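You operate a simulated robot arm through the tools that you are given. There is no shell and no other tool. Be economical: measure what you need, move in short steps, check, and stop when the job is done.

Carry out the task below with a simulated two-armed robot. There is one attempt and no reset: what you move stays moved.

Task
Sift the flour into the eggs and stir with the whisk.
Fine: pass the whisk from one hand to the other before you stir. Stir until no streaks show; leave the sieve and the whisk on the end worktop.

Only the result counts: the job must be done as asked and must still hold three seconds after the hand-in. Knocking over, shifting, dropping, spilling or breaking anything else fails it.

Robot
Two 7-joint arms with two-finger parallel grippers on one trunk, on a base that drives. Base frame: it is fixed to the floor where the robot stands at the start and does not move with it; the origin is under the middle of the robot, x ahead of it, y to its left, z up. Lengths are in m, angles in degrees, forces in N, time in s.
The left shoulder is at the start at [0.05, 0.168, 1.207], the right one opposite. With the tool pointing down near the work surface each hand reaches from about 0.2 to 0.66 m from the robot's upright axis, wherever it stands, measured 20 degrees to its own side. Places, roughly: blue bowl (20x20x10 cm) [0.5, 0, 1]; end worktop [0.6, -0.4, 0.9]. Payload 1.57 kg a hand.
The TCP of each hand is the grasp point between the finger pads, 0.03 m short of the fingertips. In the tool frame z runs along the fingers and y along their closing line. Largest opening 0.08 m; finger width 0.017, thickness 0.012; the body of the gripper, 0.04 by 0.082 m, starts 0.08 m behind the TCP.
Orientation is that of the tool frame in the base frame, as [roll, pitch, yaw] about the fixed x, y, z axes, in that order (R = Rz(yaw) Ry(pitch) Rx(roll)). With the fingers straight down and closing along the base's y, the tool's x points along the base's -x, its y along +y and its z along -z.

Tools
- The arms move only by the tool move_arm. It takes "left_steps", "right_steps" or both (then of equal length, played together; a hand with none holds still); each is a list of rows, each an object (a shift or turn left out is 0, a gripper value left out holds the last) with "slide": the shift along the tool's x, y, z in m, a list of three; "rotation": the turn, a rotation vector about the tool's x, y, z in degrees, a list of three. In form: [{"slide": [x, y, z], "rotation": [rx, ry, rz]}, ...]. A call has 1 to 8 rows; each row is the pose to reach, as a shift and turn from the pose commanded when the call began, along the tool's axes at that moment. "left_gripper" and "right_gripper" are, for a hand that has rows, the closure in counts, from 0 (fully open) to 255 (shut), set as the call begins (left out, the last holds). Each row takes 0.2 s and may step no farther than 0.05 m and 8.6 degrees from the row before; otherwise, or with a gripper value out of range, the whole call is refused. A pose out of reach is approached as far as the arm can. The call stops where the force on the tool passes 40 N (or 10 N more than at its start, if that is more) or the arm is blocked; 0.2 s more then pass. Each finger travels about 0.045 m/s and halts on what it meets, pressing with about 37 N; the grip force reading is that of the motor and also rises with nothing between the fingers. The clock runs only during rows and for 0.2 s after the last one: add rows that repeat a pose to give the fingers time. It gives the time, the measured TCP pose, the force on the tool (base axes), the opening and the grip force at its end, in the units of the frame above (readings bear some noise), with the torque about the TCP (base axes, N m) and any sound that the robot's microphone picked up, and new pictures: "pictures" is both (left out), scene, wrist or none (wrist: the cameras of the hands that moved).
- Cameras (640 x 400 px; columns grow to the right, rows downward): "scene" is now at [0.1311, -0.0299, 1.4289]; the picture's right is [-0.47, -0.88, 0.00], its down [-0.41, 0.22, -0.89] and it looks along [0.78, -0.41, -0.46] (base axes); focal length 214 px, centre (320, 200). "left" rides on the left gripper at [0.072, 0.007, -0.122] in its tool frame; the picture's right is [-0.09, 1.00, 0.00], its down [-0.84, -0.08, -0.54] and it looks along [-0.54, -0.05, 0.84] (tool axes); focal length 238 px, centre (320, 200). "right" rides on the right gripper at [0.072, -0.007, -0.122] in its tool frame; the picture's right is [0.09, 1.00, 0.00], its down [-0.84, 0.08, -0.54] and it looks along [-0.54, 0.05, 0.84] (tool axes); focal length 238 px, centre (320, 200). There is no depth. A picture from a camera that has moved, and an enlarged one, comes with that camera's place and axes in the base frame and with its lens. The place of the scene camera against the robot may be out by one fixed shift of up to 0.018 m in any direction.
- slide_trunk(by): slides the trunk up (or, below 0, down) by that many m; the arms and the scene camera ride with it, the base frame stays. It gives what a move gives, with no picture.
- steer(legs): drives the robot by 1 to 6 legs, each [ahead, left, turn to the left] in m, m and degrees, along the robot's own axes; the way and the turn of a leg run together, so that a leg with both is an arc; at most 1.5 m and 180 degrees a leg. The arms and the cameras ride along, it lands a little off, and it stops where it bumps. It gives what a move gives, and a new picture of the scene camera.
- pan_tilt(pan, tilt): turns the head with the scene camera to pan (to the left, within 80 degrees either way) and tilt (down, from -29 to 69), counted from straight ahead of the robot. It gives what a move gives, and a new picture of the scene camera.
- close_up(camera, box): a new picture of the part [left, top, right, bottom] of that camera's present view, enlarged. It takes no simulated time.
- close_job(): hands the job in; it is judged then, once.

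Go step by step. Nothing tells you exact positions but the pictures and the camera data: compare them with the known pose of the tool, close in by small moves and look again before you grip or let go. The budget is 120 turns and 260 pictures, counting those below and the enlarged ones. Unless the task says otherwise, let go and move clear before handing in, and close with one line.

The tools are called after ">>>" by a JSON object that holds its "api" and its "payload". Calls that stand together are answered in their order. move_arm: Moves the arms, as the interface text tells. Its arguments: {"type":"object","properties":{"left_steps":{"type":"array","items":{"type":"object","properties":{"slide":{"type":"array","items":{"type":"number"}},"rotation":{"type":"array","items":{"type":"number"}}}}},"left_gripper":{"type":"number"},"right_steps":{"type":"array","items":{"type":"object","properties":{"slide":{"type":"array","items":{"type":"number"}},"rotation":{"type":"array","items":{"type":"number"}}}}},"right_gripper":{"type":"number"},"pictures":{"type":"string","enum":["both","scene","wrist","none"]}},"required":[]} The other tools are called the same way: slide_trunk (by) slides the trunk up or down; steer (legs) drives the base; pan_tilt (pan, tilt) turns the head that bears the scene camera; close_up (camera, box) takes an enlarged picture of a part of a camera's view; close_job () hands the job in.

At the start:

```text
time_s: 0.0
left_position: [0.3488, -0.0005, 1.2802]
left_tcp_rot: [180.0, 0.0, 179.9]
left_wrist_force: [-0.2, -0.6, 0.1]
left_moment: [0.04, 0.03, -0.01]
left_finger_gap: 0.0801
left_gripper_force: 0.1
right_position: [0.2593, -0.3597, 1.3426]
right_tcp_rot: [-180.0, 0.0, -179.9]
right_wrist_force: [0.2, -0.2, -0.3]
right_moment: [-0.01, 0.0, 0.03]
right_finger_gap: 0.08
right_gripper_force: 0.0
trunk travel left (down, up): [-0.375, 0.068]
robot x, y, heading: [-0.0029, 0.0001, 0.2]
head pan, tilt: [-27.8, 27.6]
```

scene: 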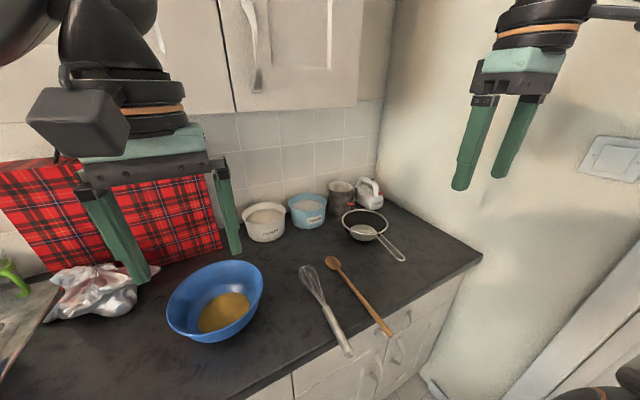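
right: 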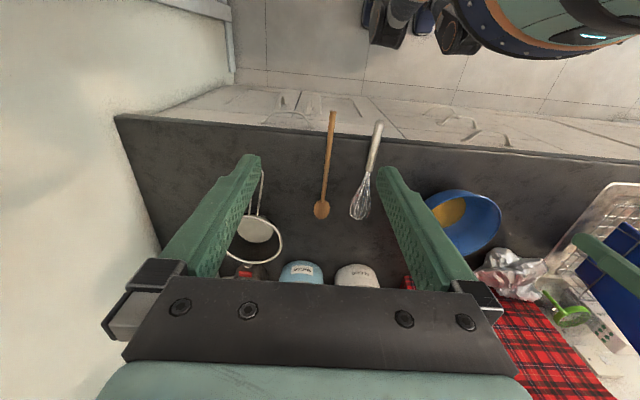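
left: 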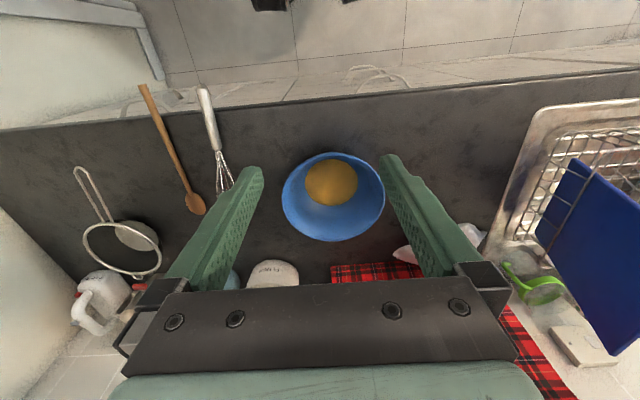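

I see the blue bowl with eggs, a whisk, a spoon, a sieve and two labelled tubs. I'll enlarge these to read the labels and see the sieve.

>>> {"api": "close_up", "payload": {"camera": "scene", "box": [230, 160, 430, 285]}}

>>> {"api": "close_up", "payload": {"camera": "right", "box": [220, 90, 540, 290]}}

>>> {"api": "close_up", "payload": {"camera": "left", "box": [60, 80, 380, 280]}}

```text
3.20 times, centred on (330, 222) of scene
camera zoom: at [0.1311, -0.0299, 1.4289], right [-0.47, -0.88, 0.0], down [-0.41, 0.22, -0.89], along [0.78, -0.41, -0.46], focal length 686 px, centre (288, 128)
```

zoom: 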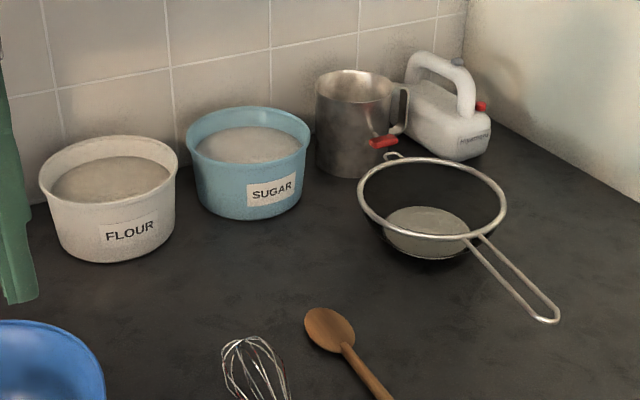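

```text
2.00 times, centred on (380, 190) of right
camera zoom: at [0.1863, -0.3676, 1.4663], right [-0.09, 1.0, 0.0], down [0.84, 0.08, 0.54], along [0.54, 0.05, -0.84], focal length 477 px, centre (200, 220)
```

zoom: 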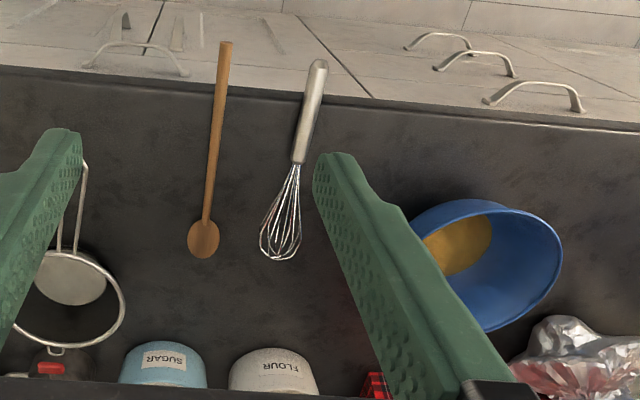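

```text
2.00 times, centred on (220, 180) of left
camera zoom: at [0.2758, 0.0063, 1.4028], right [0.09, 1.0, 0.0], down [0.84, -0.08, 0.54], along [0.54, -0.05, -0.84], focal length 477 px, centre (520, 240)
```

zoom: 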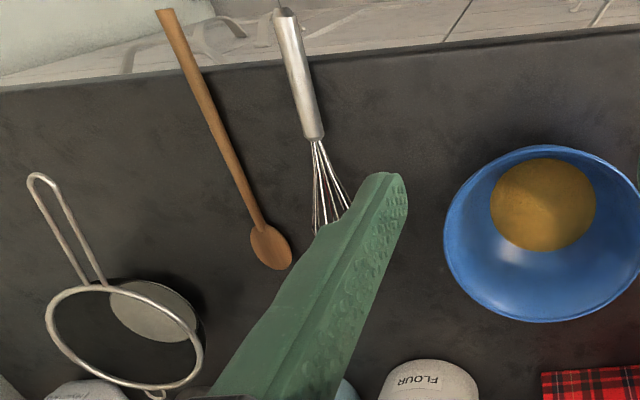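

The flour tub is the white one, on the back wall. I bring the right hand's camera nearer to the sieve to see whether anything is in it.

>>> {"api": "move_arm", "payload": {"right_steps": [{"slide": [-0.025, -0.025, 0.025]}, {"slide": [-0.05, -0.05, 0.05]}, {"slide": [-0.075, -0.075, 0.075]}, {"slide": [-0.1, -0.1, 0.1]}]}}

>>> {"api": "close_up", "payload": {"camera": "right", "box": [160, 80, 480, 280]}}

```text
time_s: 1.0
left_position: [0.3479, -0.0008, 1.2811]
left_tcp_rot: [180.0, 0.0, 179.8]
left_wrist_force: [0.3, -0.5, -0.7]
left_moment: [0.0, -0.03, 0.0]
left_finger_gap: 0.0799
left_gripper_force: 0.0
right_position: [0.3604, -0.4627, 1.2413]
right_tcp_rot: [180.0, 0.0, -180.0]
right_wrist_force: [1.6, 0.2, 0.0]
right_moment: [0.05, 0.0, -0.01]
right_finger_gap: 0.0801
right_gripper_force: 0.2
trunk travel left (down, up): [-0.375, 0.068]
robot x, y, heading: [0.0016, -0.0011, -0.0]
head pan, tilt: [-27.8, 27.6]
camera scene: at [0.1318, -0.0305, 1.4288], right [-0.47, -0.88, 0.0], down [-0.41, 0.22, -0.89], along [0.78, -0.41, -0.46], focal length 214 px, centre (320, 200)
camera right: at [0.288, -0.4686, 1.3649], right [-0.09, 1.0, 0.0], down [0.84, 0.08, 0.54], along [0.54, 0.05, -0.84], focal length 238 px, centre (320, 200)
```

scene: 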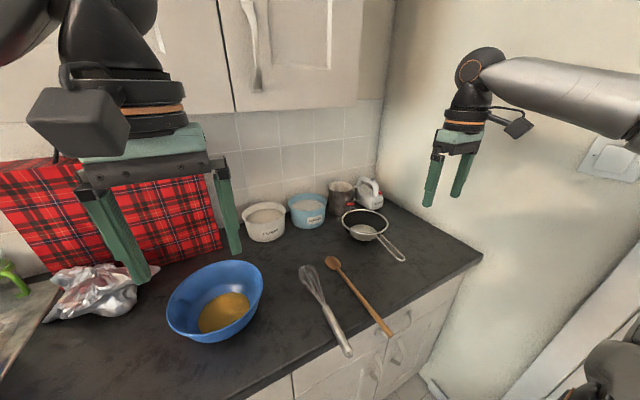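
right: 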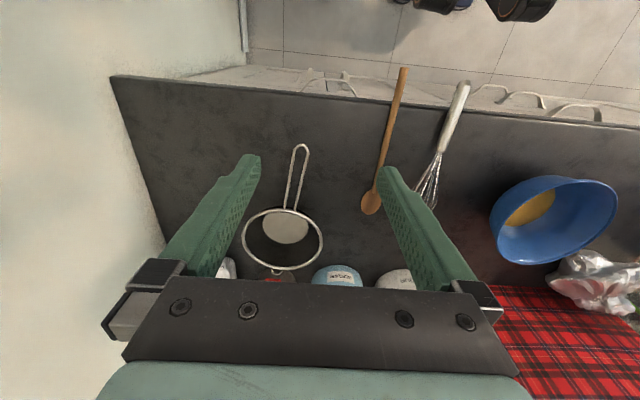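

```text
2.00 times, centred on (320, 180) of right
camera zoom: at [0.288, -0.4686, 1.3649], right [-0.09, 1.0, 0.0], down [0.84, 0.08, 0.54], along [0.54, 0.05, -0.84], focal length 477 px, centre (320, 240)
```

zoom: 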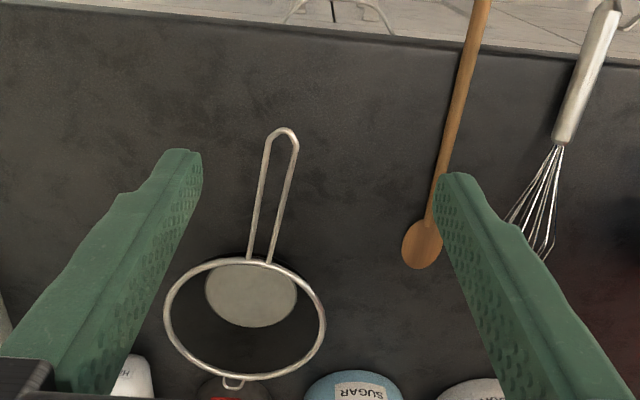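

The sieve shows a pale disc at its bottom: flour, or the mesh itself. I zoom in hard on it and on the tubs.

>>> {"api": "close_up", "payload": {"camera": "scene", "box": [335, 200, 415, 250]}}

>>> {"api": "close_up", "payload": {"camera": "right", "box": [230, 190, 342, 260]}}

>>> {"api": "close_up", "payload": {"camera": "scene", "box": [235, 185, 331, 245]}}

```text
8.00 times, centred on (375, 225) of scene
camera zoom: at [0.1318, -0.0305, 1.4288], right [-0.47, -0.88, 0.0], down [-0.41, 0.22, -0.89], along [0.78, -0.41, -0.46], focal length 1716 px, centre (-120, 0)
```

zoom: 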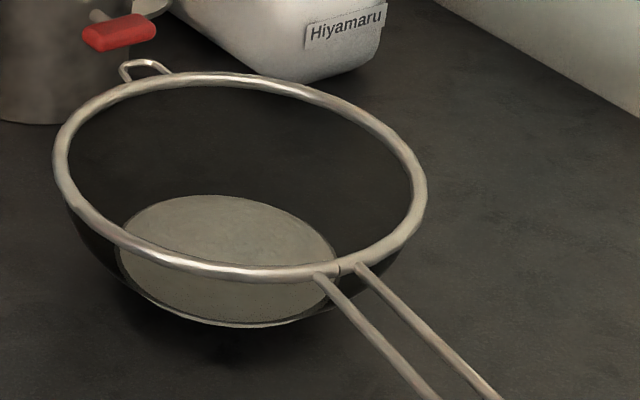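

```text
5.71 times, centred on (286, 225) of right
camera zoom: at [0.288, -0.4686, 1.3649], right [-0.09, 1.0, 0.0], down [0.84, 0.08, 0.54], along [0.54, 0.05, -0.84], focal length 1362 px, centre (514, 57)
```

zoom: 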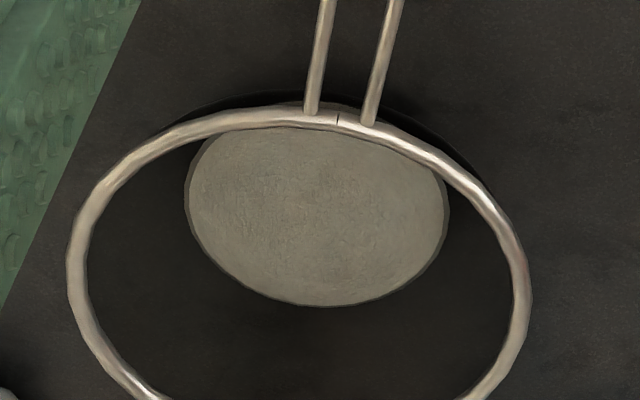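

```text
6.67 times, centred on (283, 215) of scene
camera zoom: at [0.1318, -0.0305, 1.4288], right [-0.47, -0.88, 0.0], down [-0.41, 0.22, -0.89], along [0.78, -0.41, -0.46], focal length 1430 px, centre (567, 100)
```

zoom: 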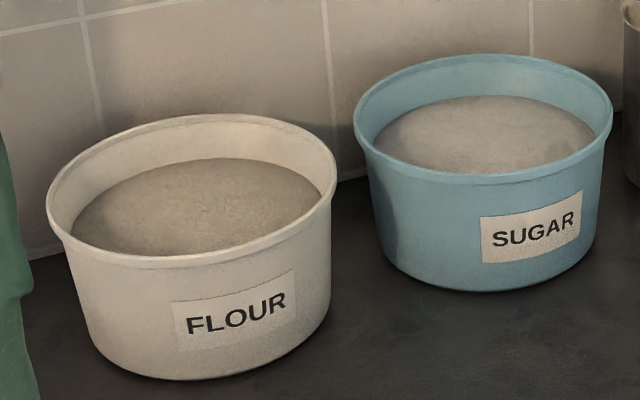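

The pale disc is the flour, already heaped in the sieve (same texture as the tub), so I'll sift from the sieve itself. It sits at about [0.68,-0.52,0.945], too far for the right hand, so I pull that hand in and drive right a little.

>>> {"api": "move_arm", "payload": {"right_steps": [{"slide": [0.02, 0.045, 0]}, {"slide": [0.02, 0.09, 0]}, {"slide": [0.02, 0.135, 0]}, {"slide": [0.02, 0.17, 0]}], "pictures": "none"}}

>>> {"api": "steer", "payload": {"legs": [[0, -0.22, 0]]}}

>>> {"api": "move_arm", "payload": {"right_steps": [{"slide": [-0.045, 0, 0.045]}, {"slide": [-0.08, 0, 0.09]}, {"slide": [-0.08, 0, 0.13]}]}}

```text
time_s: 2.0
left_position: [0.3485, 0.0001, 1.2809]
left_tcp_rot: [-179.9, 0.0, -180.0]
left_wrist_force: [0.5, 0.2, -0.9]
left_moment: [-0.01, 0.01, 0.0]
left_finger_gap: 0.0802
left_gripper_force: 0.0
right_position: [0.3396, -0.2926, 1.242]
right_tcp_rot: [180.0, 0.0, 179.9]
right_wrist_force: [0.6, 0.0, -0.6]
right_moment: [-0.02, -0.02, 0.0]
right_finger_gap: 0.0801
right_gripper_force: 0.2
trunk travel left (down, up): [-0.375, 0.068]
robot x, y, heading: [0.0026, 0.0007, -0.1]
head pan, tilt: [-27.8, 27.6]
```

```text
time_s: 4.5
left_position: [0.347, -0.2219, 1.2806]
left_tcp_rot: [180.0, 0.1, 179.8]
left_wrist_force: [-0.6, 1.0, -1.3]
left_moment: [-0.01, 0.01, 0.0]
left_finger_gap: 0.0802
left_gripper_force: 0.1
right_position: [0.3383, -0.5125, 1.2421]
right_tcp_rot: [-179.9, 0.0, 179.9]
right_wrist_force: [0.0, 0.5, -0.5]
right_moment: [0.01, 0.01, 0.0]
right_finger_gap: 0.0801
right_gripper_force: 0.0
trunk travel left (down, up): [-0.375, 0.068]
robot x, y, heading: [-0.0011, -0.2202, -0.2]
head pan, tilt: [-27.8, 27.6]
camera scene: at [0.1308, -0.2499, 1.4289], right [-0.47, -0.88, 0.0], down [-0.41, 0.22, -0.89], along [0.78, -0.41, -0.46], focal length 214 px, centre (320, 200)
```

scene: 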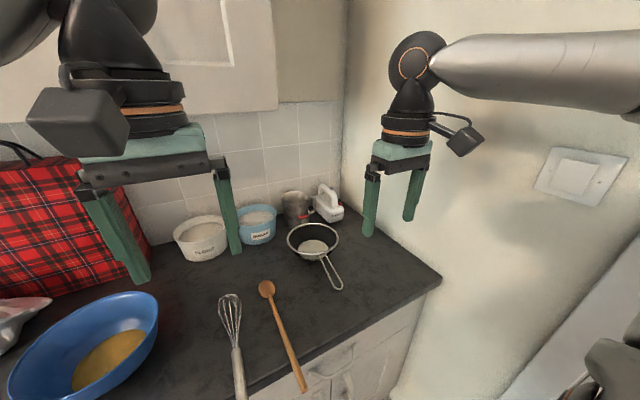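

```text
refused: row 1 steps farther than a row can; nothing moved
```

The drive went well. Now the right hand goes forward and down towards the sieve handle.

>>> {"api": "move_arm", "payload": {"right_steps": [{"slide": [-0.035, 0, 0.03]}, {"slide": [-0.07, 0.005, 0.06]}, {"slide": [-0.105, 0.01, 0.09]}, {"slide": [-0.14, 0.01, 0.12]}, {"slide": [-0.16, 0.01, 0.15]}]}}

>>> {"api": "close_up", "payload": {"camera": "scene", "box": [260, 180, 420, 280]}}

```text
time_s: 5.8
left_position: [0.3477, -0.2212, 1.2803]
left_tcp_rot: [180.0, 0.0, 179.9]
left_wrist_force: [1.0, -0.4, 0.7]
left_moment: [0.0, 0.0, 0.01]
left_finger_gap: 0.08
left_gripper_force: 0.2
right_position: [0.4995, -0.5035, 1.0934]
right_tcp_rot: [-180.0, 0.0, 179.9]
right_wrist_force: [-0.1, -0.1, 0.2]
right_moment: [0.01, 0.01, 0.02]
right_finger_gap: 0.08
right_gripper_force: 0.1
trunk travel left (down, up): [-0.375, 0.068]
robot x, y, heading: [0.0047, -0.2188, 0.0]
head pan, tilt: [-27.8, 27.6]
camera scene: at [0.1314, -0.2498, 1.4289], right [-0.47, -0.88, 0.0], down [-0.41, 0.22, -0.89], along [0.78, -0.41, -0.46], focal length 214 px, centre (320, 200)
camera right: at [0.4269, -0.5099, 1.216], right [-0.09, 1.0, 0.0], down [0.84, 0.08, 0.54], along [0.54, 0.05, -0.84], focal length 238 px, centre (320, 200)
```

scene: 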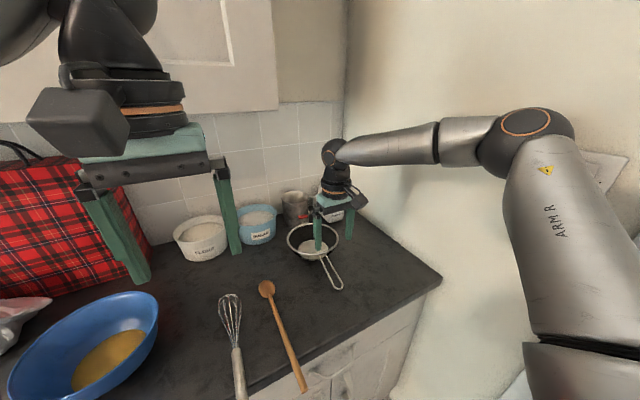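
right: 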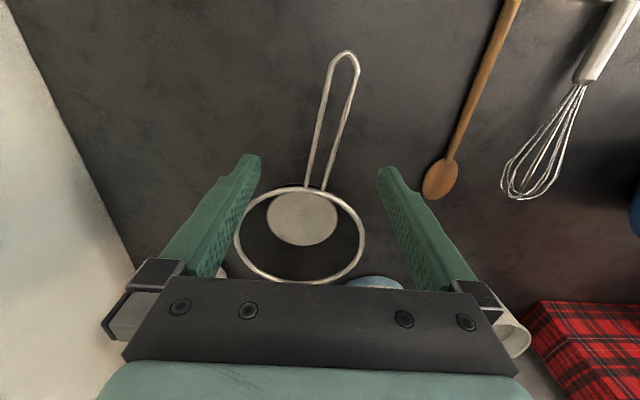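

```text
4.00 times, centred on (340, 230) of scene
camera zoom: at [0.1314, -0.2498, 1.4289], right [-0.47, -0.88, 0.0], down [-0.41, 0.22, -0.89], along [0.78, -0.41, -0.46], focal length 858 px, centre (240, 80)
```

zoom: 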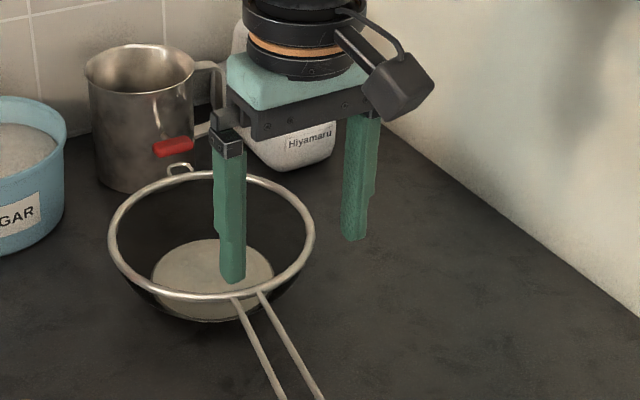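

By triangulating two wrist views, the handle runs level at z≈0.98 from [0.43,-0.487] to [0.56,-0.503]. I line up over its root and come down in part.

>>> {"api": "move_arm", "payload": {"right_steps": [{"slide": [-0.02, 0.002, 0.035], "rotation": [0, 0, 4]}, {"slide": [-0.033, 0.003, 0.07], "rotation": [0, 0, 7]}, {"slide": [-0.033, 0.003, 0.09], "rotation": [0, 0, 7]}]}}

>>> {"api": "close_up", "payload": {"camera": "scene", "box": [260, 180, 420, 280]}}

```text
time_s: 6.5
left_position: [0.3484, -0.2203, 1.28]
left_tcp_rot: [-180.0, 0.0, 179.9]
left_wrist_force: [-0.6, -0.6, 0.4]
left_moment: [-0.01, 0.01, 0.0]
left_finger_gap: 0.08
left_gripper_force: 0.0
right_position: [0.5315, -0.4992, 1.0032]
right_tcp_rot: [-180.0, 0.0, 172.8]
right_wrist_force: [-0.9, 0.1, 0.6]
right_moment: [0.02, -0.01, -0.02]
right_finger_gap: 0.0801
right_gripper_force: 0.0
trunk travel left (down, up): [-0.375, 0.068]
robot x, y, heading: [-0.0029, -0.2199, -0.2]
head pan, tilt: [-27.8, 27.6]
camera scene: at [0.131, -0.2497, 1.4289], right [-0.47, -0.88, 0.0], down [-0.41, 0.22, -0.89], along [0.78, -0.41, -0.46], focal length 214 px, centre (320, 200)
camera right: at [0.4583, -0.4973, 1.1262], right [0.03, 1.0, 0.0], down [0.84, -0.03, 0.54], along [0.54, -0.02, -0.84], focal length 238 px, centre (320, 200)
```

scene: 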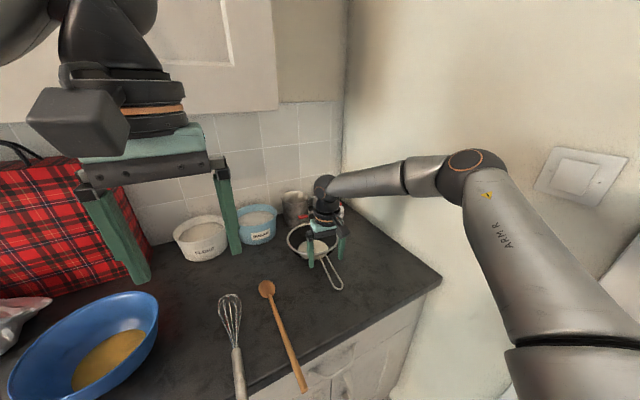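
right: 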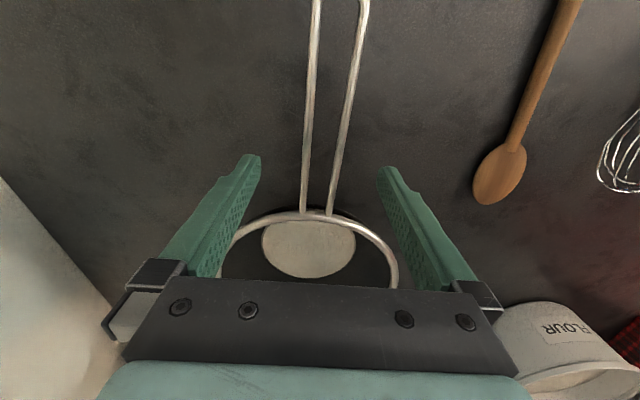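

```text
4.00 times, centred on (340, 230) of scene
camera zoom: at [0.131, -0.2497, 1.4289], right [-0.47, -0.88, 0.0], down [-0.41, 0.22, -0.89], along [0.78, -0.41, -0.46], focal length 858 px, centre (240, 80)
```

zoom: 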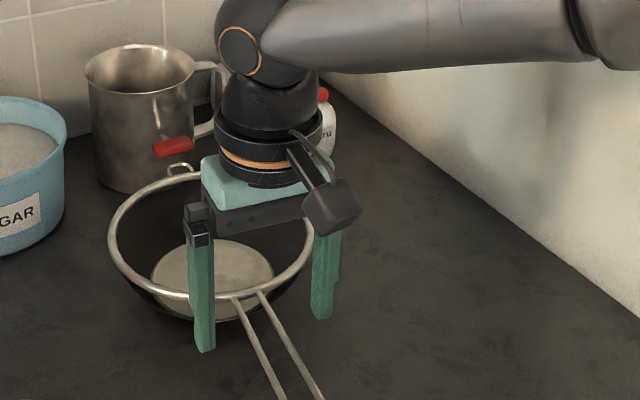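

Aligned well. I go down the last 2.7 cm and close on the handle.

>>> {"api": "move_arm", "payload": {"right_steps": [{"slide": [0, 0, 0.014]}, {"slide": [0, 0, 0.027]}], "pictures": "none"}}

>>> {"api": "move_arm", "payload": {"right_steps": [{"slide": [0, 0, 0]}, {"slide": [0, 0, 0]}, {"slide": [0, 0, 0]}, {"slide": [0, 0, 0]}, {"slide": [0, 0, 0]}, {"slide": [0, 0, 0]}], "right_gripper": 255}}

>>> {"api": "close_up", "payload": {"camera": "scene", "box": [260, 180, 420, 280]}}

```text
time_s: 7.2
left_position: [0.347, -0.2218, 1.2809]
left_tcp_rot: [-179.9, 0.0, 179.8]
left_wrist_force: [-0.2, -0.3, -0.1]
left_moment: [0.01, 0.02, -0.03]
left_finger_gap: 0.0798
left_gripper_force: 0.2
right_position: [0.5314, -0.4999, 0.9769]
right_tcp_rot: [180.0, 0.1, 173.0]
right_wrist_force: [-0.3, -0.2, 0.0]
right_moment: [0.02, 0.02, -0.06]
right_finger_gap: 0.0801
right_gripper_force: 0.1
trunk travel left (down, up): [-0.375, 0.068]
robot x, y, heading: [-0.0026, -0.2166, -0.3]
head pan, tilt: [-27.8, 27.6]
```

```text
time_s: 8.6
left_position: [0.3479, -0.2208, 1.2813]
left_tcp_rot: [-179.9, 0.0, 179.9]
left_wrist_force: [-0.6, -0.3, 0.4]
left_moment: [-0.01, 0.03, 0.03]
left_finger_gap: 0.0801
left_gripper_force: 0.1
right_position: [0.5314, -0.4999, 0.9759]
right_tcp_rot: [180.0, 0.0, 172.9]
right_wrist_force: [-1.3, -0.8, -0.1]
right_moment: [0.0, 0.05, -0.04]
right_finger_gap: 0.0269
right_gripper_force: 37.2
trunk travel left (down, up): [-0.375, 0.068]
robot x, y, heading: [-0.0001, -0.2202, -0.0]
head pan, tilt: [-27.8, 27.6]
camera scene: at [0.1309, -0.2497, 1.4289], right [-0.47, -0.88, 0.0], down [-0.41, 0.22, -0.89], along [0.78, -0.41, -0.46], focal length 214 px, centre (320, 200)
camera right: at [0.4581, -0.4974, 1.0996], right [0.03, 1.0, 0.0], down [0.84, -0.03, 0.54], along [0.54, -0.02, -0.84], focal length 238 px, centre (320, 200)
```

scene: 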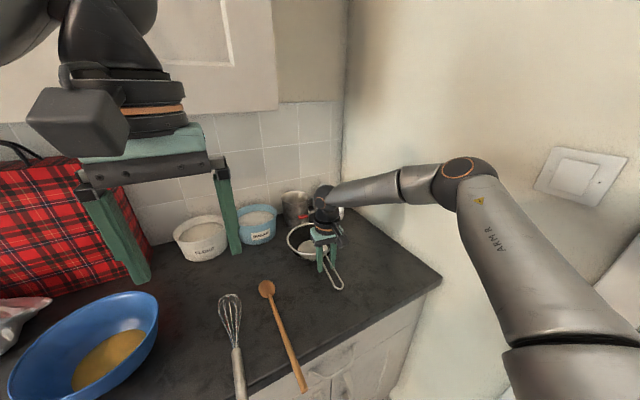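
right: 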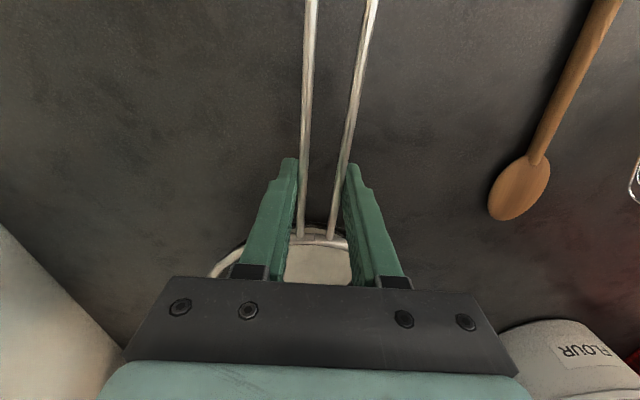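

```text
4.00 times, centred on (340, 230) of scene
camera zoom: at [0.1309, -0.2497, 1.4289], right [-0.47, -0.88, 0.0], down [-0.41, 0.22, -0.89], along [0.78, -0.41, -0.46], focal length 858 px, centre (240, 80)
```

zoom: 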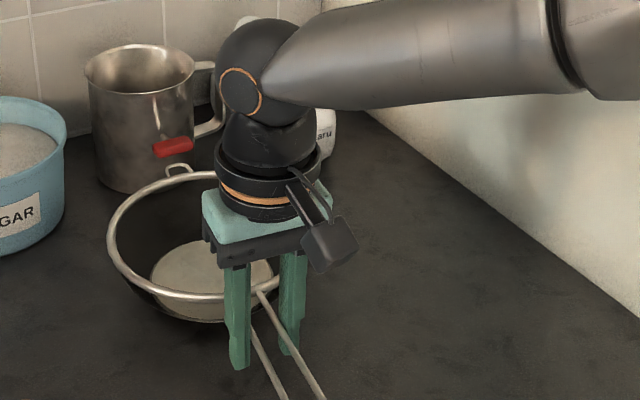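

The handle is gripped at 0.027 m. I lift just 1.2 cm, slowly, and check for tilt.

>>> {"api": "move_arm", "payload": {"right_steps": [{"slide": [0, 0, -0.004]}, {"slide": [0, 0, -0.008]}, {"slide": [0, 0, -0.012]}, {"slide": [0, 0, -0.012]}], "pictures": "wrist"}}

>>> {"api": "close_up", "payload": {"camera": "scene", "box": [260, 180, 420, 280]}}

```text
time_s: 9.6
left_position: [0.3462, -0.2222, 1.2799]
left_tcp_rot: [180.0, -0.1, 179.9]
left_wrist_force: [0.7, -0.6, -0.2]
left_moment: [0.01, 0.0, 0.0]
left_finger_gap: 0.08
left_gripper_force: 0.0
right_position: [0.5321, -0.5009, 0.9867]
right_tcp_rot: [-180.0, 0.0, 172.9]
right_wrist_force: [-0.6, -0.3, -2.0]
right_moment: [0.04, 0.14, 0.0]
right_finger_gap: 0.0273
right_gripper_force: 36.8
trunk travel left (down, up): [-0.375, 0.068]
robot x, y, heading: [-0.0002, -0.2185, -0.0]
head pan, tilt: [-27.8, 27.6]
camera right: at [0.4589, -0.4976, 1.1112], right [0.03, 1.0, 0.0], down [0.84, -0.03, 0.54], along [0.54, -0.02, -0.84], focal length 238 px, centre (320, 200)
```

right: 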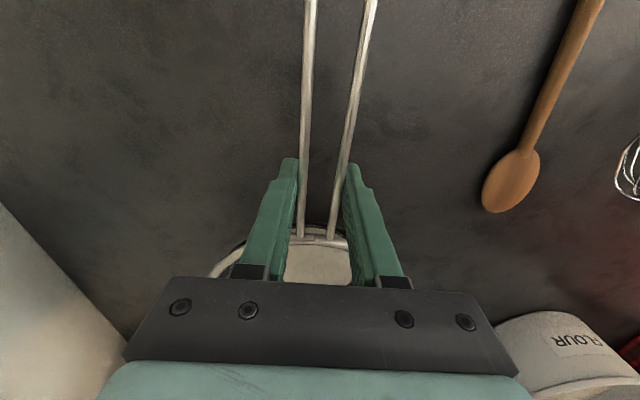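

```text
4.00 times, centred on (340, 230) of scene
camera zoom: at [0.131, -0.2498, 1.4289], right [-0.47, -0.88, 0.0], down [-0.41, 0.22, -0.89], along [0.78, -0.41, -0.46], focal length 858 px, centre (240, 80)
```

zoom: 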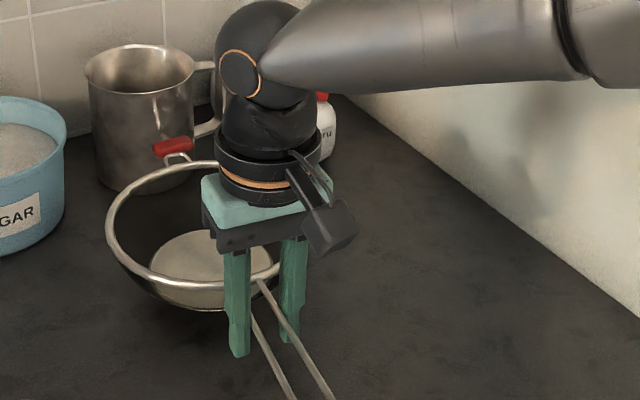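

It lifted without slipping and level. I raise it smoothly while the left hand moves out of the way to the left.

>>> {"api": "move_arm", "payload": {"right_steps": [{"slide": [0, 0, -0.01]}, {"slide": [0, 0, -0.028]}, {"slide": [0, 0, -0.048]}, {"slide": [0, 0, -0.07]}, {"slide": [0, 0, -0.092]}, {"slide": [0, 0, -0.112]}, {"slide": [0, 0, -0.13]}, {"slide": [0, 0, -0.14]}], "left_steps": [{"slide": [0.01, 0.045, -0.01]}, {"slide": [0.02, 0.09, -0.02]}, {"slide": [0.03, 0.135, -0.03]}, {"slide": [0.04, 0.18, -0.04]}, {"slide": [0.05, 0.225, -0.05]}, {"slide": [0.05, 0.27, -0.05]}, {"slide": [0.05, 0.31, -0.05]}, {"slide": [0.05, 0.35, -0.05]}]}}

```text
time_s: 11.3
left_position: [0.3207, 0.1168, 1.3151]
left_tcp_rot: [-179.9, 0.1, 179.8]
left_wrist_force: [0.2, -0.1, 0.5]
left_moment: [0.01, -0.02, 0.0]
left_finger_gap: 0.0801
left_gripper_force: 0.0
left hand out of reach, approached as far as the arm can: row 7, 8
right_position: [0.5319, -0.4995, 1.1273]
right_tcp_rot: [-179.8, 0.0, 172.8]
right_wrist_force: [0.1, -0.1, -2.5]
right_moment: [0.0, 0.12, 0.0]
right_finger_gap: 0.0273
right_gripper_force: 37.2
trunk travel left (down, up): [-0.375, 0.068]
robot x, y, heading: [0.0011, -0.2192, 0.1]
head pan, tilt: [-27.8, 27.6]
camera scene: at [0.1312, -0.2491, 1.4289], right [-0.47, -0.88, 0.0], down [-0.41, 0.22, -0.89], along [0.78, -0.41, -0.46], focal length 214 px, centre (320, 200)
camera right: at [0.459, -0.4967, 1.2514], right [0.03, 1.0, 0.0], down [0.84, -0.03, 0.54], along [0.54, -0.02, -0.84], focal length 238 px, centre (320, 200)
camera left: at [0.2487, 0.1242, 1.4379], right [0.09, 1.0, 0.0], down [0.84, -0.08, 0.54], along [0.54, -0.05, -0.84], focal length 238 px, centre (320, 200)
```

scene: 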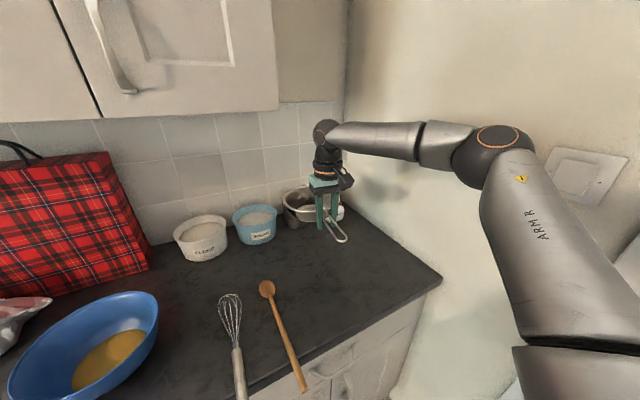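
right: 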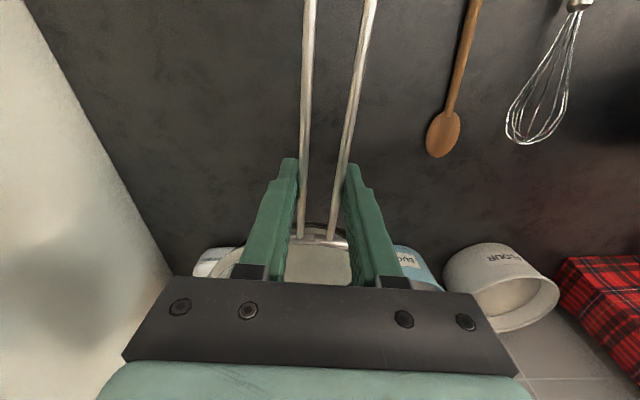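
left: 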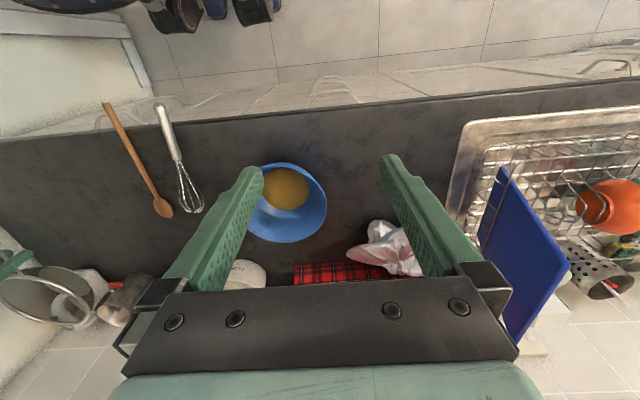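

The bowl's centre comes out near [0.531, 0.013], rim about z 1.0. I carry the sieve smoothly toward it, turning its head to the left-front.

>>> {"api": "move_arm", "payload": {"right_steps": [{"slide": [0.0026, 0.0085, 0], "rotation": [0, 0, -1]}, {"slide": [0.0077, 0.0255, 0], "rotation": [0, 0, -3]}, {"slide": [0.0155, 0.051, 0], "rotation": [0, 0, -6]}, {"slide": [0.0245, 0.081, 0], "rotation": [0, 0, -10]}, {"slide": [0.0335, 0.111, 0], "rotation": [0, 0, -14]}, {"slide": [0.0425, 0.14, 0], "rotation": [0, 0, -18]}, {"slide": [0.0515, 0.17, 0], "rotation": [0, 0, -22]}, {"slide": [0.058, 0.19, 0], "rotation": [0, 0, -26]}]}}

```text
time_s: 13.2
left_position: [0.3192, 0.1141, 1.3151]
left_tcp_rot: [180.0, 0.2, 179.9]
left_wrist_force: [-0.8, -0.3, -0.4]
left_moment: [0.03, 0.02, -0.01]
left_finger_gap: 0.0797
left_gripper_force: 0.0
right_position: [0.4524, -0.3656, 1.1214]
right_tcp_rot: [179.9, 0.0, -161.0]
right_wrist_force: [-0.3, 0.5, -0.7]
right_moment: [-0.02, 0.17, 0.0]
right_finger_gap: 0.0273
right_gripper_force: 37.0
right hand out of reach, approached as far as the arm can: row 4, 5, 6, 7, 8
trunk travel left (down, up): [-0.375, 0.068]
robot x, y, heading: [-0.0016, -0.2159, -0.1]
head pan, tilt: [-27.8, 27.6]
camera scene: at [0.1309, -0.2497, 1.4289], right [-0.47, -0.88, 0.0], down [-0.41, 0.22, -0.89], along [0.78, -0.41, -0.46], focal length 214 px, centre (320, 200)
camera right: at [0.3857, -0.3957, 1.244], right [-0.41, 0.91, 0.0], down [0.77, 0.34, 0.54], along [0.5, 0.22, -0.84], focal length 238 px, centre (320, 200)
```

scene: 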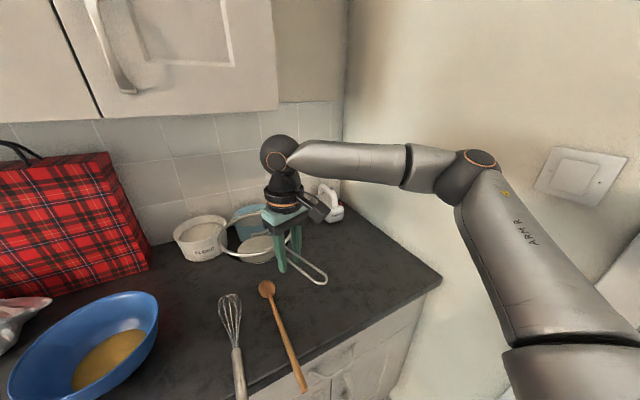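
right: 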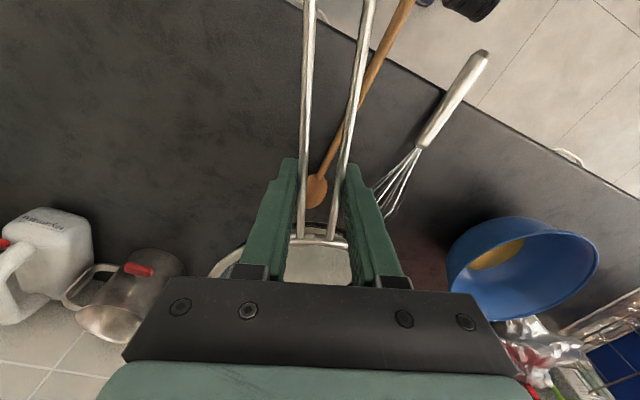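

The arm hit a reach limit in that turned pose. I ease back to the plain heading with the handle towards the robot, and will bring the sieve to the bowl by driving instead.

>>> {"api": "move_arm", "payload": {"right_steps": [{"slide": [0.0145, 0.006, 0], "rotation": [0, 0, 4]}, {"slide": [0.029, 0.012, 0], "rotation": [0, 0, 8]}, {"slide": [0.0435, 0.018, 0], "rotation": [0, 0, 12]}, {"slide": [0.058, 0.024, 0], "rotation": [0, 0, 16]}, {"slide": [0.0725, 0.029, 0], "rotation": [0, 0, 19]}]}}

```text
time_s: 14.3
left_position: [0.3202, 0.1149, 1.3164]
left_tcp_rot: [180.0, 0.1, 179.9]
left_wrist_force: [-0.2, -0.5, -0.9]
left_moment: [0.01, -0.02, 0.02]
left_finger_gap: 0.08
left_gripper_force: 0.0
right_position: [0.3759, -0.362, 1.1208]
right_tcp_rot: [-180.0, 0.0, 179.9]
right_wrist_force: [-1.3, -0.7, -1.4]
right_moment: [0.01, 0.14, -0.05]
right_finger_gap: 0.0272
right_gripper_force: 36.9
trunk travel left (down, up): [-0.375, 0.068]
robot x, y, heading: [0.001, -0.2163, -0.1]
head pan, tilt: [-27.8, 27.6]
camera scene: at [0.1305, -0.2497, 1.429], right [-0.47, -0.88, 0.0], down [-0.41, 0.22, -0.89], along [0.78, -0.41, -0.46], focal length 214 px, centre (320, 200)
camera right: at [0.3024, -0.3683, 1.2446], right [-0.09, 1.0, 0.0], down [0.84, 0.07, 0.54], along [0.54, 0.05, -0.84], focal length 238 px, centre (320, 200)
```

scene: 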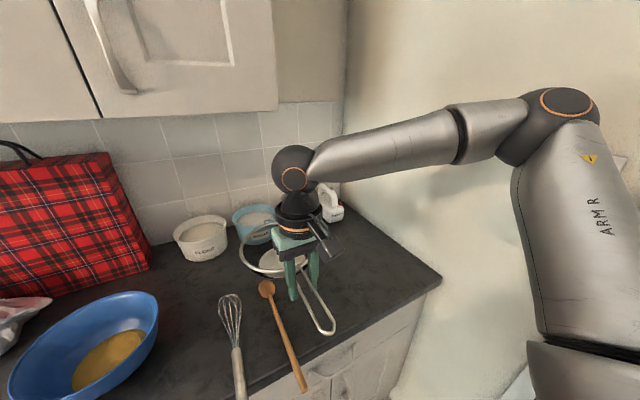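
right: 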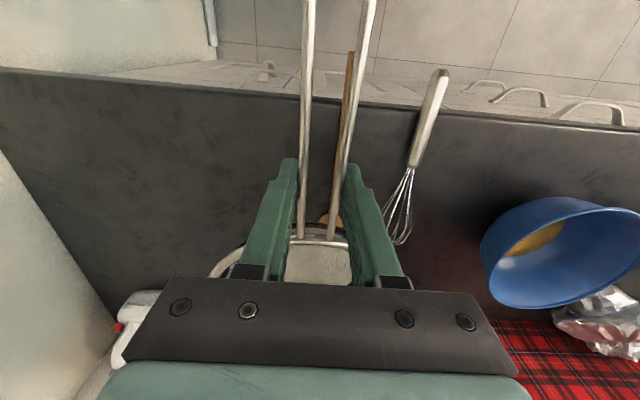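

I raise the sieve a bit, pull the left hand in a little, then drive 0.375 m left to bring the sieve in line with the bowl.

>>> {"api": "move_arm", "payload": {"right_steps": [{"slide": [0, 0, -0.005]}, {"slide": [0, 0, -0.015]}, {"slide": [0, 0, -0.025]}, {"slide": [0, 0, -0.03]}], "left_steps": [{"slide": [0, -0.03, 0]}, {"slide": [0, -0.06, 0]}, {"slide": [0, -0.09, 0]}, {"slide": [0, -0.12, 0]}], "pictures": "none"}}

>>> {"api": "steer", "payload": {"legs": [[0, 0.1, 0], [0, 0.15, 0], [0, 0.125, 0]]}}

>>> {"api": "close_up", "payload": {"camera": "left", "box": [0, 0, 640, 400]}}

>>> {"api": "close_up", "payload": {"camera": "right", "box": [0, 0, 640, 400]}}

```text
time_s: 15.3
left_position: [0.3216, -0.0066, 1.3166]
left_tcp_rot: [-180.0, 0.0, 179.9]
left_wrist_force: [-0.3, 0.8, -0.6]
left_moment: [0.02, 0.04, 0.01]
left_finger_gap: 0.0802
left_gripper_force: 0.0
right_position: [0.3758, -0.3621, 1.1515]
right_tcp_rot: [180.0, 0.1, 179.9]
right_wrist_force: [-0.6, -0.4, -0.8]
right_moment: [-0.02, 0.16, -0.01]
right_finger_gap: 0.027
right_gripper_force: 36.6
trunk travel left (down, up): [-0.375, 0.068]
robot x, y, heading: [0.0002, -0.2194, -0.2]
head pan, tilt: [-27.8, 27.6]
```

```text
time_s: 19.8
left_position: [0.321, 0.3707, 1.3162]
left_tcp_rot: [-179.9, -0.1, 179.8]
left_wrist_force: [0.0, 0.5, -0.4]
left_moment: [-0.02, 0.02, 0.01]
left_finger_gap: 0.08
left_gripper_force: 0.0
right_position: [0.3755, 0.0136, 1.1516]
right_tcp_rot: [-180.0, 0.0, 179.9]
right_wrist_force: [-0.1, 1.0, -0.8]
right_moment: [0.0, 0.13, 0.0]
right_finger_gap: 0.0274
right_gripper_force: 37.3
trunk travel left (down, up): [-0.375, 0.068]
robot x, y, heading: [-0.0033, 0.1551, -0.3]
head pan, tilt: [-27.8, 27.6]
camera scene: at [0.1318, 0.1261, 1.4289], right [-0.47, -0.88, 0.0], down [-0.41, 0.22, -0.89], along [0.78, -0.41, -0.46], focal length 214 px, centre (320, 200)
```

scene: 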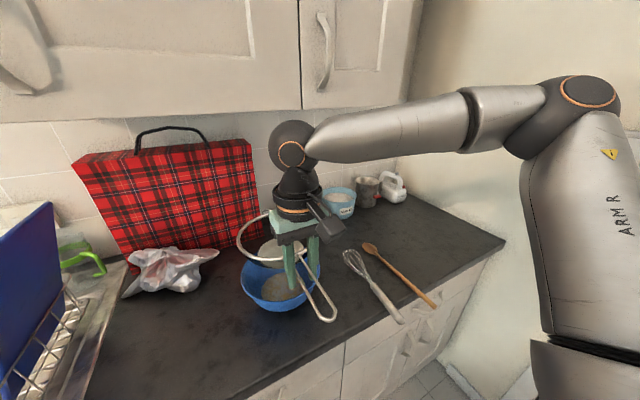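

```text
1.00 times, centred on (320, 200) of left (not enlarged: the box is as wide or as high as the picture)
camera zoom: at [0.2498, 0.3779, 1.4389], right [0.09, 1.0, 0.0], down [0.84, -0.08, 0.54], along [0.54, -0.05, -0.84], focal length 238 px, centre (320, 200)
```

zoom: 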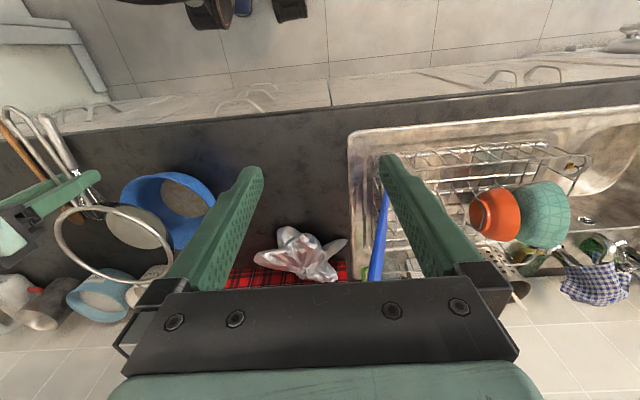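

```text
1.00 times, centred on (320, 200) of right (not enlarged: the box is as wide or as high as the picture)
camera zoom: at [0.3034, 0.0076, 1.2748], right [-0.09, 1.0, 0.0], down [0.84, 0.07, 0.54], along [0.54, 0.05, -0.84], focal length 238 px, centre (320, 200)
```

zoom: 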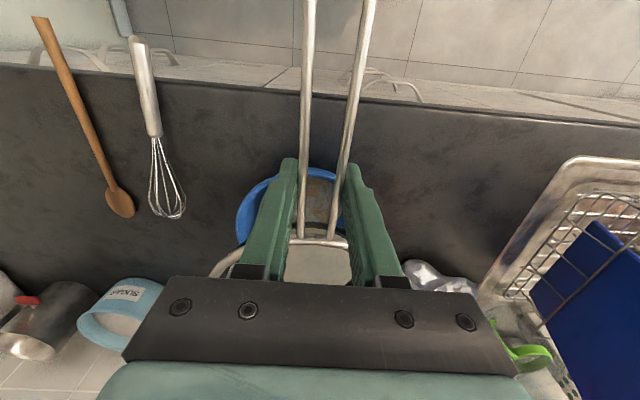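

The bowl's contents look paler already, so flour may be falling. I enlarge the bowl region to check.

>>> {"api": "close_up", "payload": {"camera": "scene", "box": [220, 200, 348, 320]}}

>>> {"api": "close_up", "payload": {"camera": "left", "box": [40, 150, 232, 290]}}

>>> {"api": "close_up", "payload": {"camera": "right", "box": [220, 150, 412, 290]}}

```text
3.33 times, centred on (284, 260) of scene
camera zoom: at [0.1318, 0.1261, 1.4289], right [-0.47, -0.88, 0.0], down [-0.41, 0.22, -0.89], along [0.78, -0.41, -0.46], focal length 715 px, centre (440, 0)
```

zoom: 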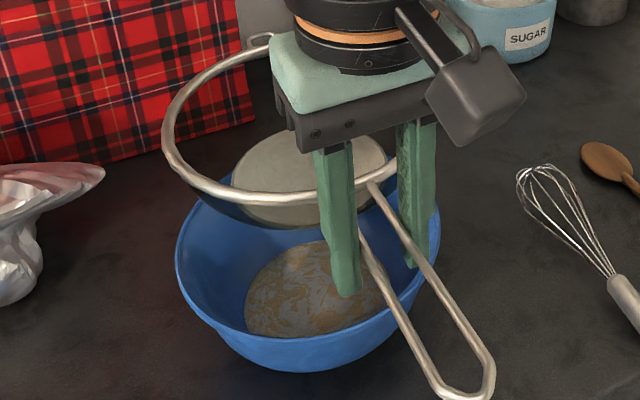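

```text
2.86 times, centred on (136, 220) of left
camera zoom: at [0.2498, 0.3779, 1.4389], right [0.09, 1.0, 0.0], down [0.84, -0.08, 0.54], along [0.54, -0.05, -0.84], focal length 681 px, centre (846, 143)
```

zoom: 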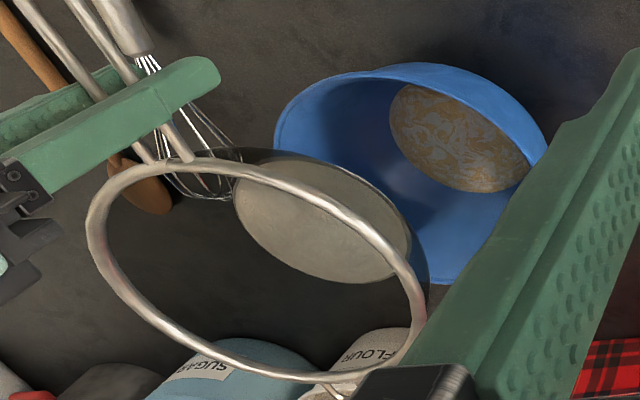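

```text
2.86 times, centred on (316, 220) of right
camera zoom: at [0.3034, 0.0076, 1.2748], right [-0.09, 1.0, 0.0], down [0.84, 0.07, 0.54], along [0.54, 0.05, -0.84], focal length 681 px, centre (331, 143)
```

zoom: 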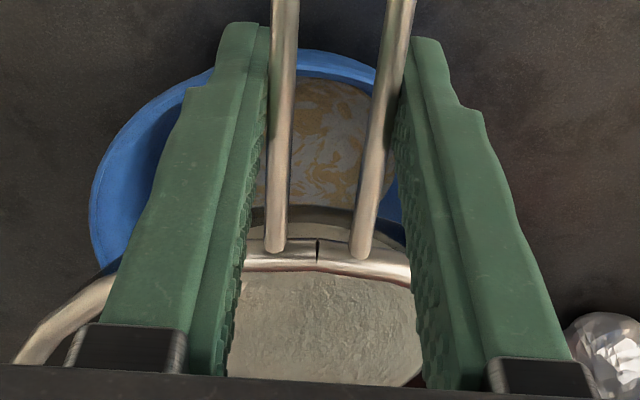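

Flour streaks now lie on the egg, so sifting works. I centre the sieve over the bowl, then shake it gently side to side.

>>> {"api": "move_arm", "payload": {"right_steps": [{"slide": [-0.02, 0, 0.008]}, {"slide": [-0.04, 0, 0.015]}, {"slide": [-0.04, 0.015, 0.015]}, {"slide": [-0.04, -0.015, 0.015]}, {"slide": [-0.04, 0.015, 0.015]}, {"slide": [-0.04, -0.015, 0.015]}, {"slide": [-0.04, 0.015, 0.015]}, {"slide": [-0.04, 0, 0.015]}], "pictures": "none"}}

>>> {"api": "close_up", "payload": {"camera": "scene", "box": [220, 200, 348, 320]}}

>>> {"api": "close_up", "payload": {"camera": "left", "box": [40, 150, 232, 290]}}

```text
time_s: 21.6
left_position: [0.3187, 0.368, 1.3175]
left_tcp_rot: [179.9, 0.1, 179.8]
left_wrist_force: [-1.0, -0.2, 0.8]
left_moment: [0.01, -0.05, -0.01]
left_finger_gap: 0.08
left_gripper_force: 0.1
right_position: [0.4148, 0.0111, 1.1373]
right_tcp_rot: [179.8, 0.1, 179.8]
right_wrist_force: [0.0, 0.2, -2.0]
right_moment: [0.02, 0.1, 0.0]
right_finger_gap: 0.0273
right_gripper_force: 37.0
trunk travel left (down, up): [-0.375, 0.068]
robot x, y, heading: [0.0024, 0.1565, -0.4]
head pan, tilt: [-27.8, 27.6]
```

```text
3.33 times, centred on (284, 260) of scene
camera zoom: at [0.1303, 0.1243, 1.4291], right [-0.47, -0.88, 0.0], down [-0.41, 0.22, -0.89], along [0.78, -0.41, -0.46], focal length 715 px, centre (440, 0)
```

zoom: 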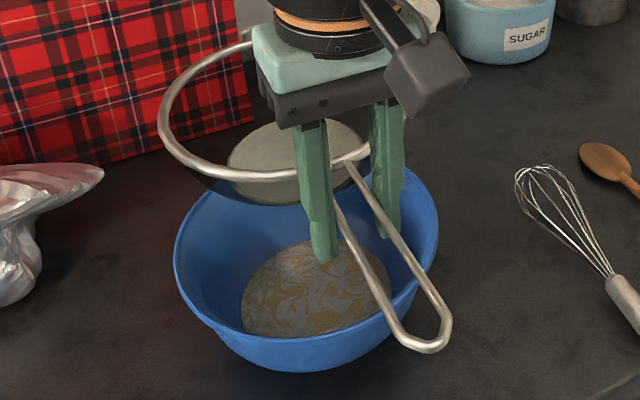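

```text
2.86 times, centred on (136, 220) of left
camera zoom: at [0.2482, 0.376, 1.4396], right [0.1, 1.0, 0.0], down [0.84, -0.08, 0.54], along [0.54, -0.05, -0.84], focal length 681 px, centre (846, 143)
```

zoom: 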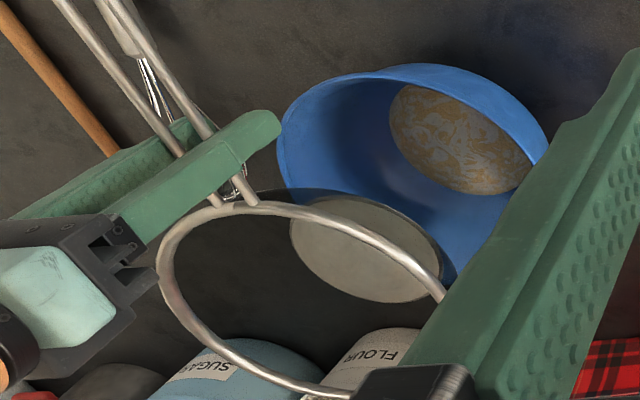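

The flour disc in the sieve is shrinking and the sieve is centred over the bowl. I keep shaking.

>>> {"api": "move_arm", "payload": {"right_steps": [{"slide": [0, 0.02, 0]}, {"slide": [0, -0.02, 0]}, {"slide": [0, 0.02, 0]}, {"slide": [0, -0.02, 0]}, {"slide": [0, 0.02, 0]}, {"slide": [0, -0.02, 0]}, {"slide": [0, 0.02, 0]}, {"slide": [0, 0, 0]}], "pictures": "none"}}

>>> {"api": "move_arm", "payload": {"right_steps": [{"slide": [0, 0.02, 0]}, {"slide": [0, -0.02, 0]}, {"slide": [0, 0.02, 0]}, {"slide": [0, -0.02, 0]}, {"slide": [0, 0.02, 0]}, {"slide": [0, -0.02, 0]}, {"slide": [0, 0.02, 0]}, {"slide": [0, 0, 0]}], "pictures": "none"}}

>>> {"api": "close_up", "payload": {"camera": "left", "box": [40, 150, 232, 290]}}

>>> {"api": "close_up", "payload": {"camera": "scene", "box": [220, 200, 348, 320]}}

```text
time_s: 23.4
left_position: [0.3201, 0.3677, 1.3181]
left_tcp_rot: [179.9, 0.2, 179.8]
left_wrist_force: [0.0, -0.3, 0.4]
left_moment: [0.03, -0.03, -0.01]
left_finger_gap: 0.0799
left_gripper_force: 0.0
right_position: [0.415, 0.0121, 1.1379]
right_tcp_rot: [179.8, 0.0, 179.8]
right_wrist_force: [-0.3, 0.4, -1.6]
right_moment: [0.05, 0.1, 0.0]
right_finger_gap: 0.0272
right_gripper_force: 37.1
right hand out of reach, approached as far as the arm can: row 1, 7
trunk travel left (down, up): [-0.375, 0.068]
robot x, y, heading: [-0.0002, 0.1556, -0.4]
head pan, tilt: [-27.8, 27.6]
```

```text
time_s: 25.2
left_position: [0.3205, 0.3689, 1.3175]
left_tcp_rot: [179.8, 0.1, 179.8]
left_wrist_force: [0.2, -1.2, -0.3]
left_moment: [0.01, -0.04, 0.01]
left_finger_gap: 0.0801
left_gripper_force: 0.0
right_position: [0.4148, 0.0122, 1.1369]
right_tcp_rot: [179.9, -0.1, 179.7]
right_wrist_force: [-0.1, -0.8, -0.8]
right_moment: [0.0, 0.08, 0.04]
right_finger_gap: 0.0271
right_gripper_force: 37.0
right hand out of reach, approached as far as the arm can: row 1, 3, 5, 7
trunk travel left (down, up): [-0.375, 0.068]
robot x, y, heading: [-0.001, 0.1568, -0.3]
head pan, tilt: [-27.8, 27.6]
```

```text
2.86 times, centred on (136, 220) of left
camera zoom: at [0.2485, 0.3762, 1.4395], right [0.1, 1.0, 0.0], down [0.84, -0.08, 0.54], along [0.54, -0.05, -0.84], focal length 681 px, centre (846, 143)
```

zoom: 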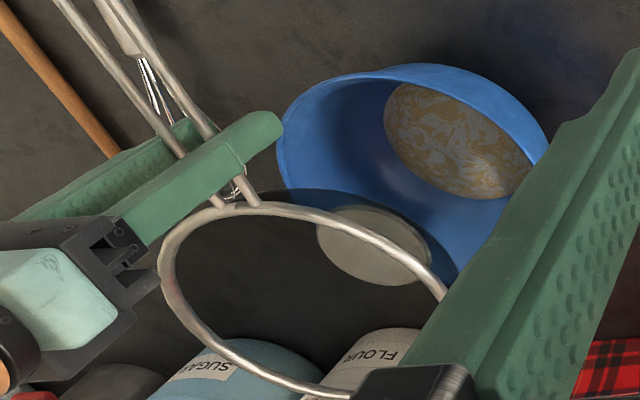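

```text
3.33 times, centred on (284, 260) of scene
camera zoom: at [0.1306, 0.1245, 1.429], right [-0.47, -0.88, 0.0], down [-0.41, 0.22, -0.89], along [0.78, -0.41, -0.46], focal length 715 px, centre (440, 0)
```

zoom: 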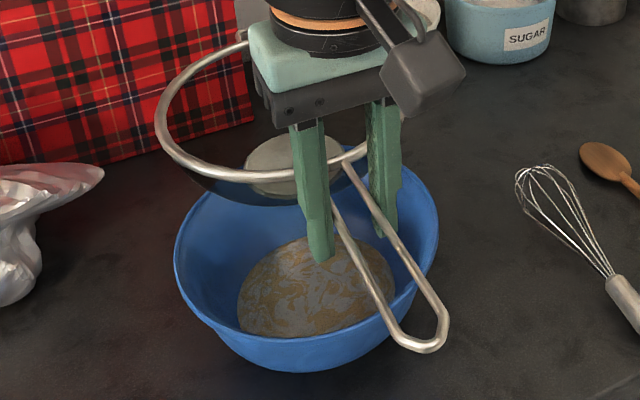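

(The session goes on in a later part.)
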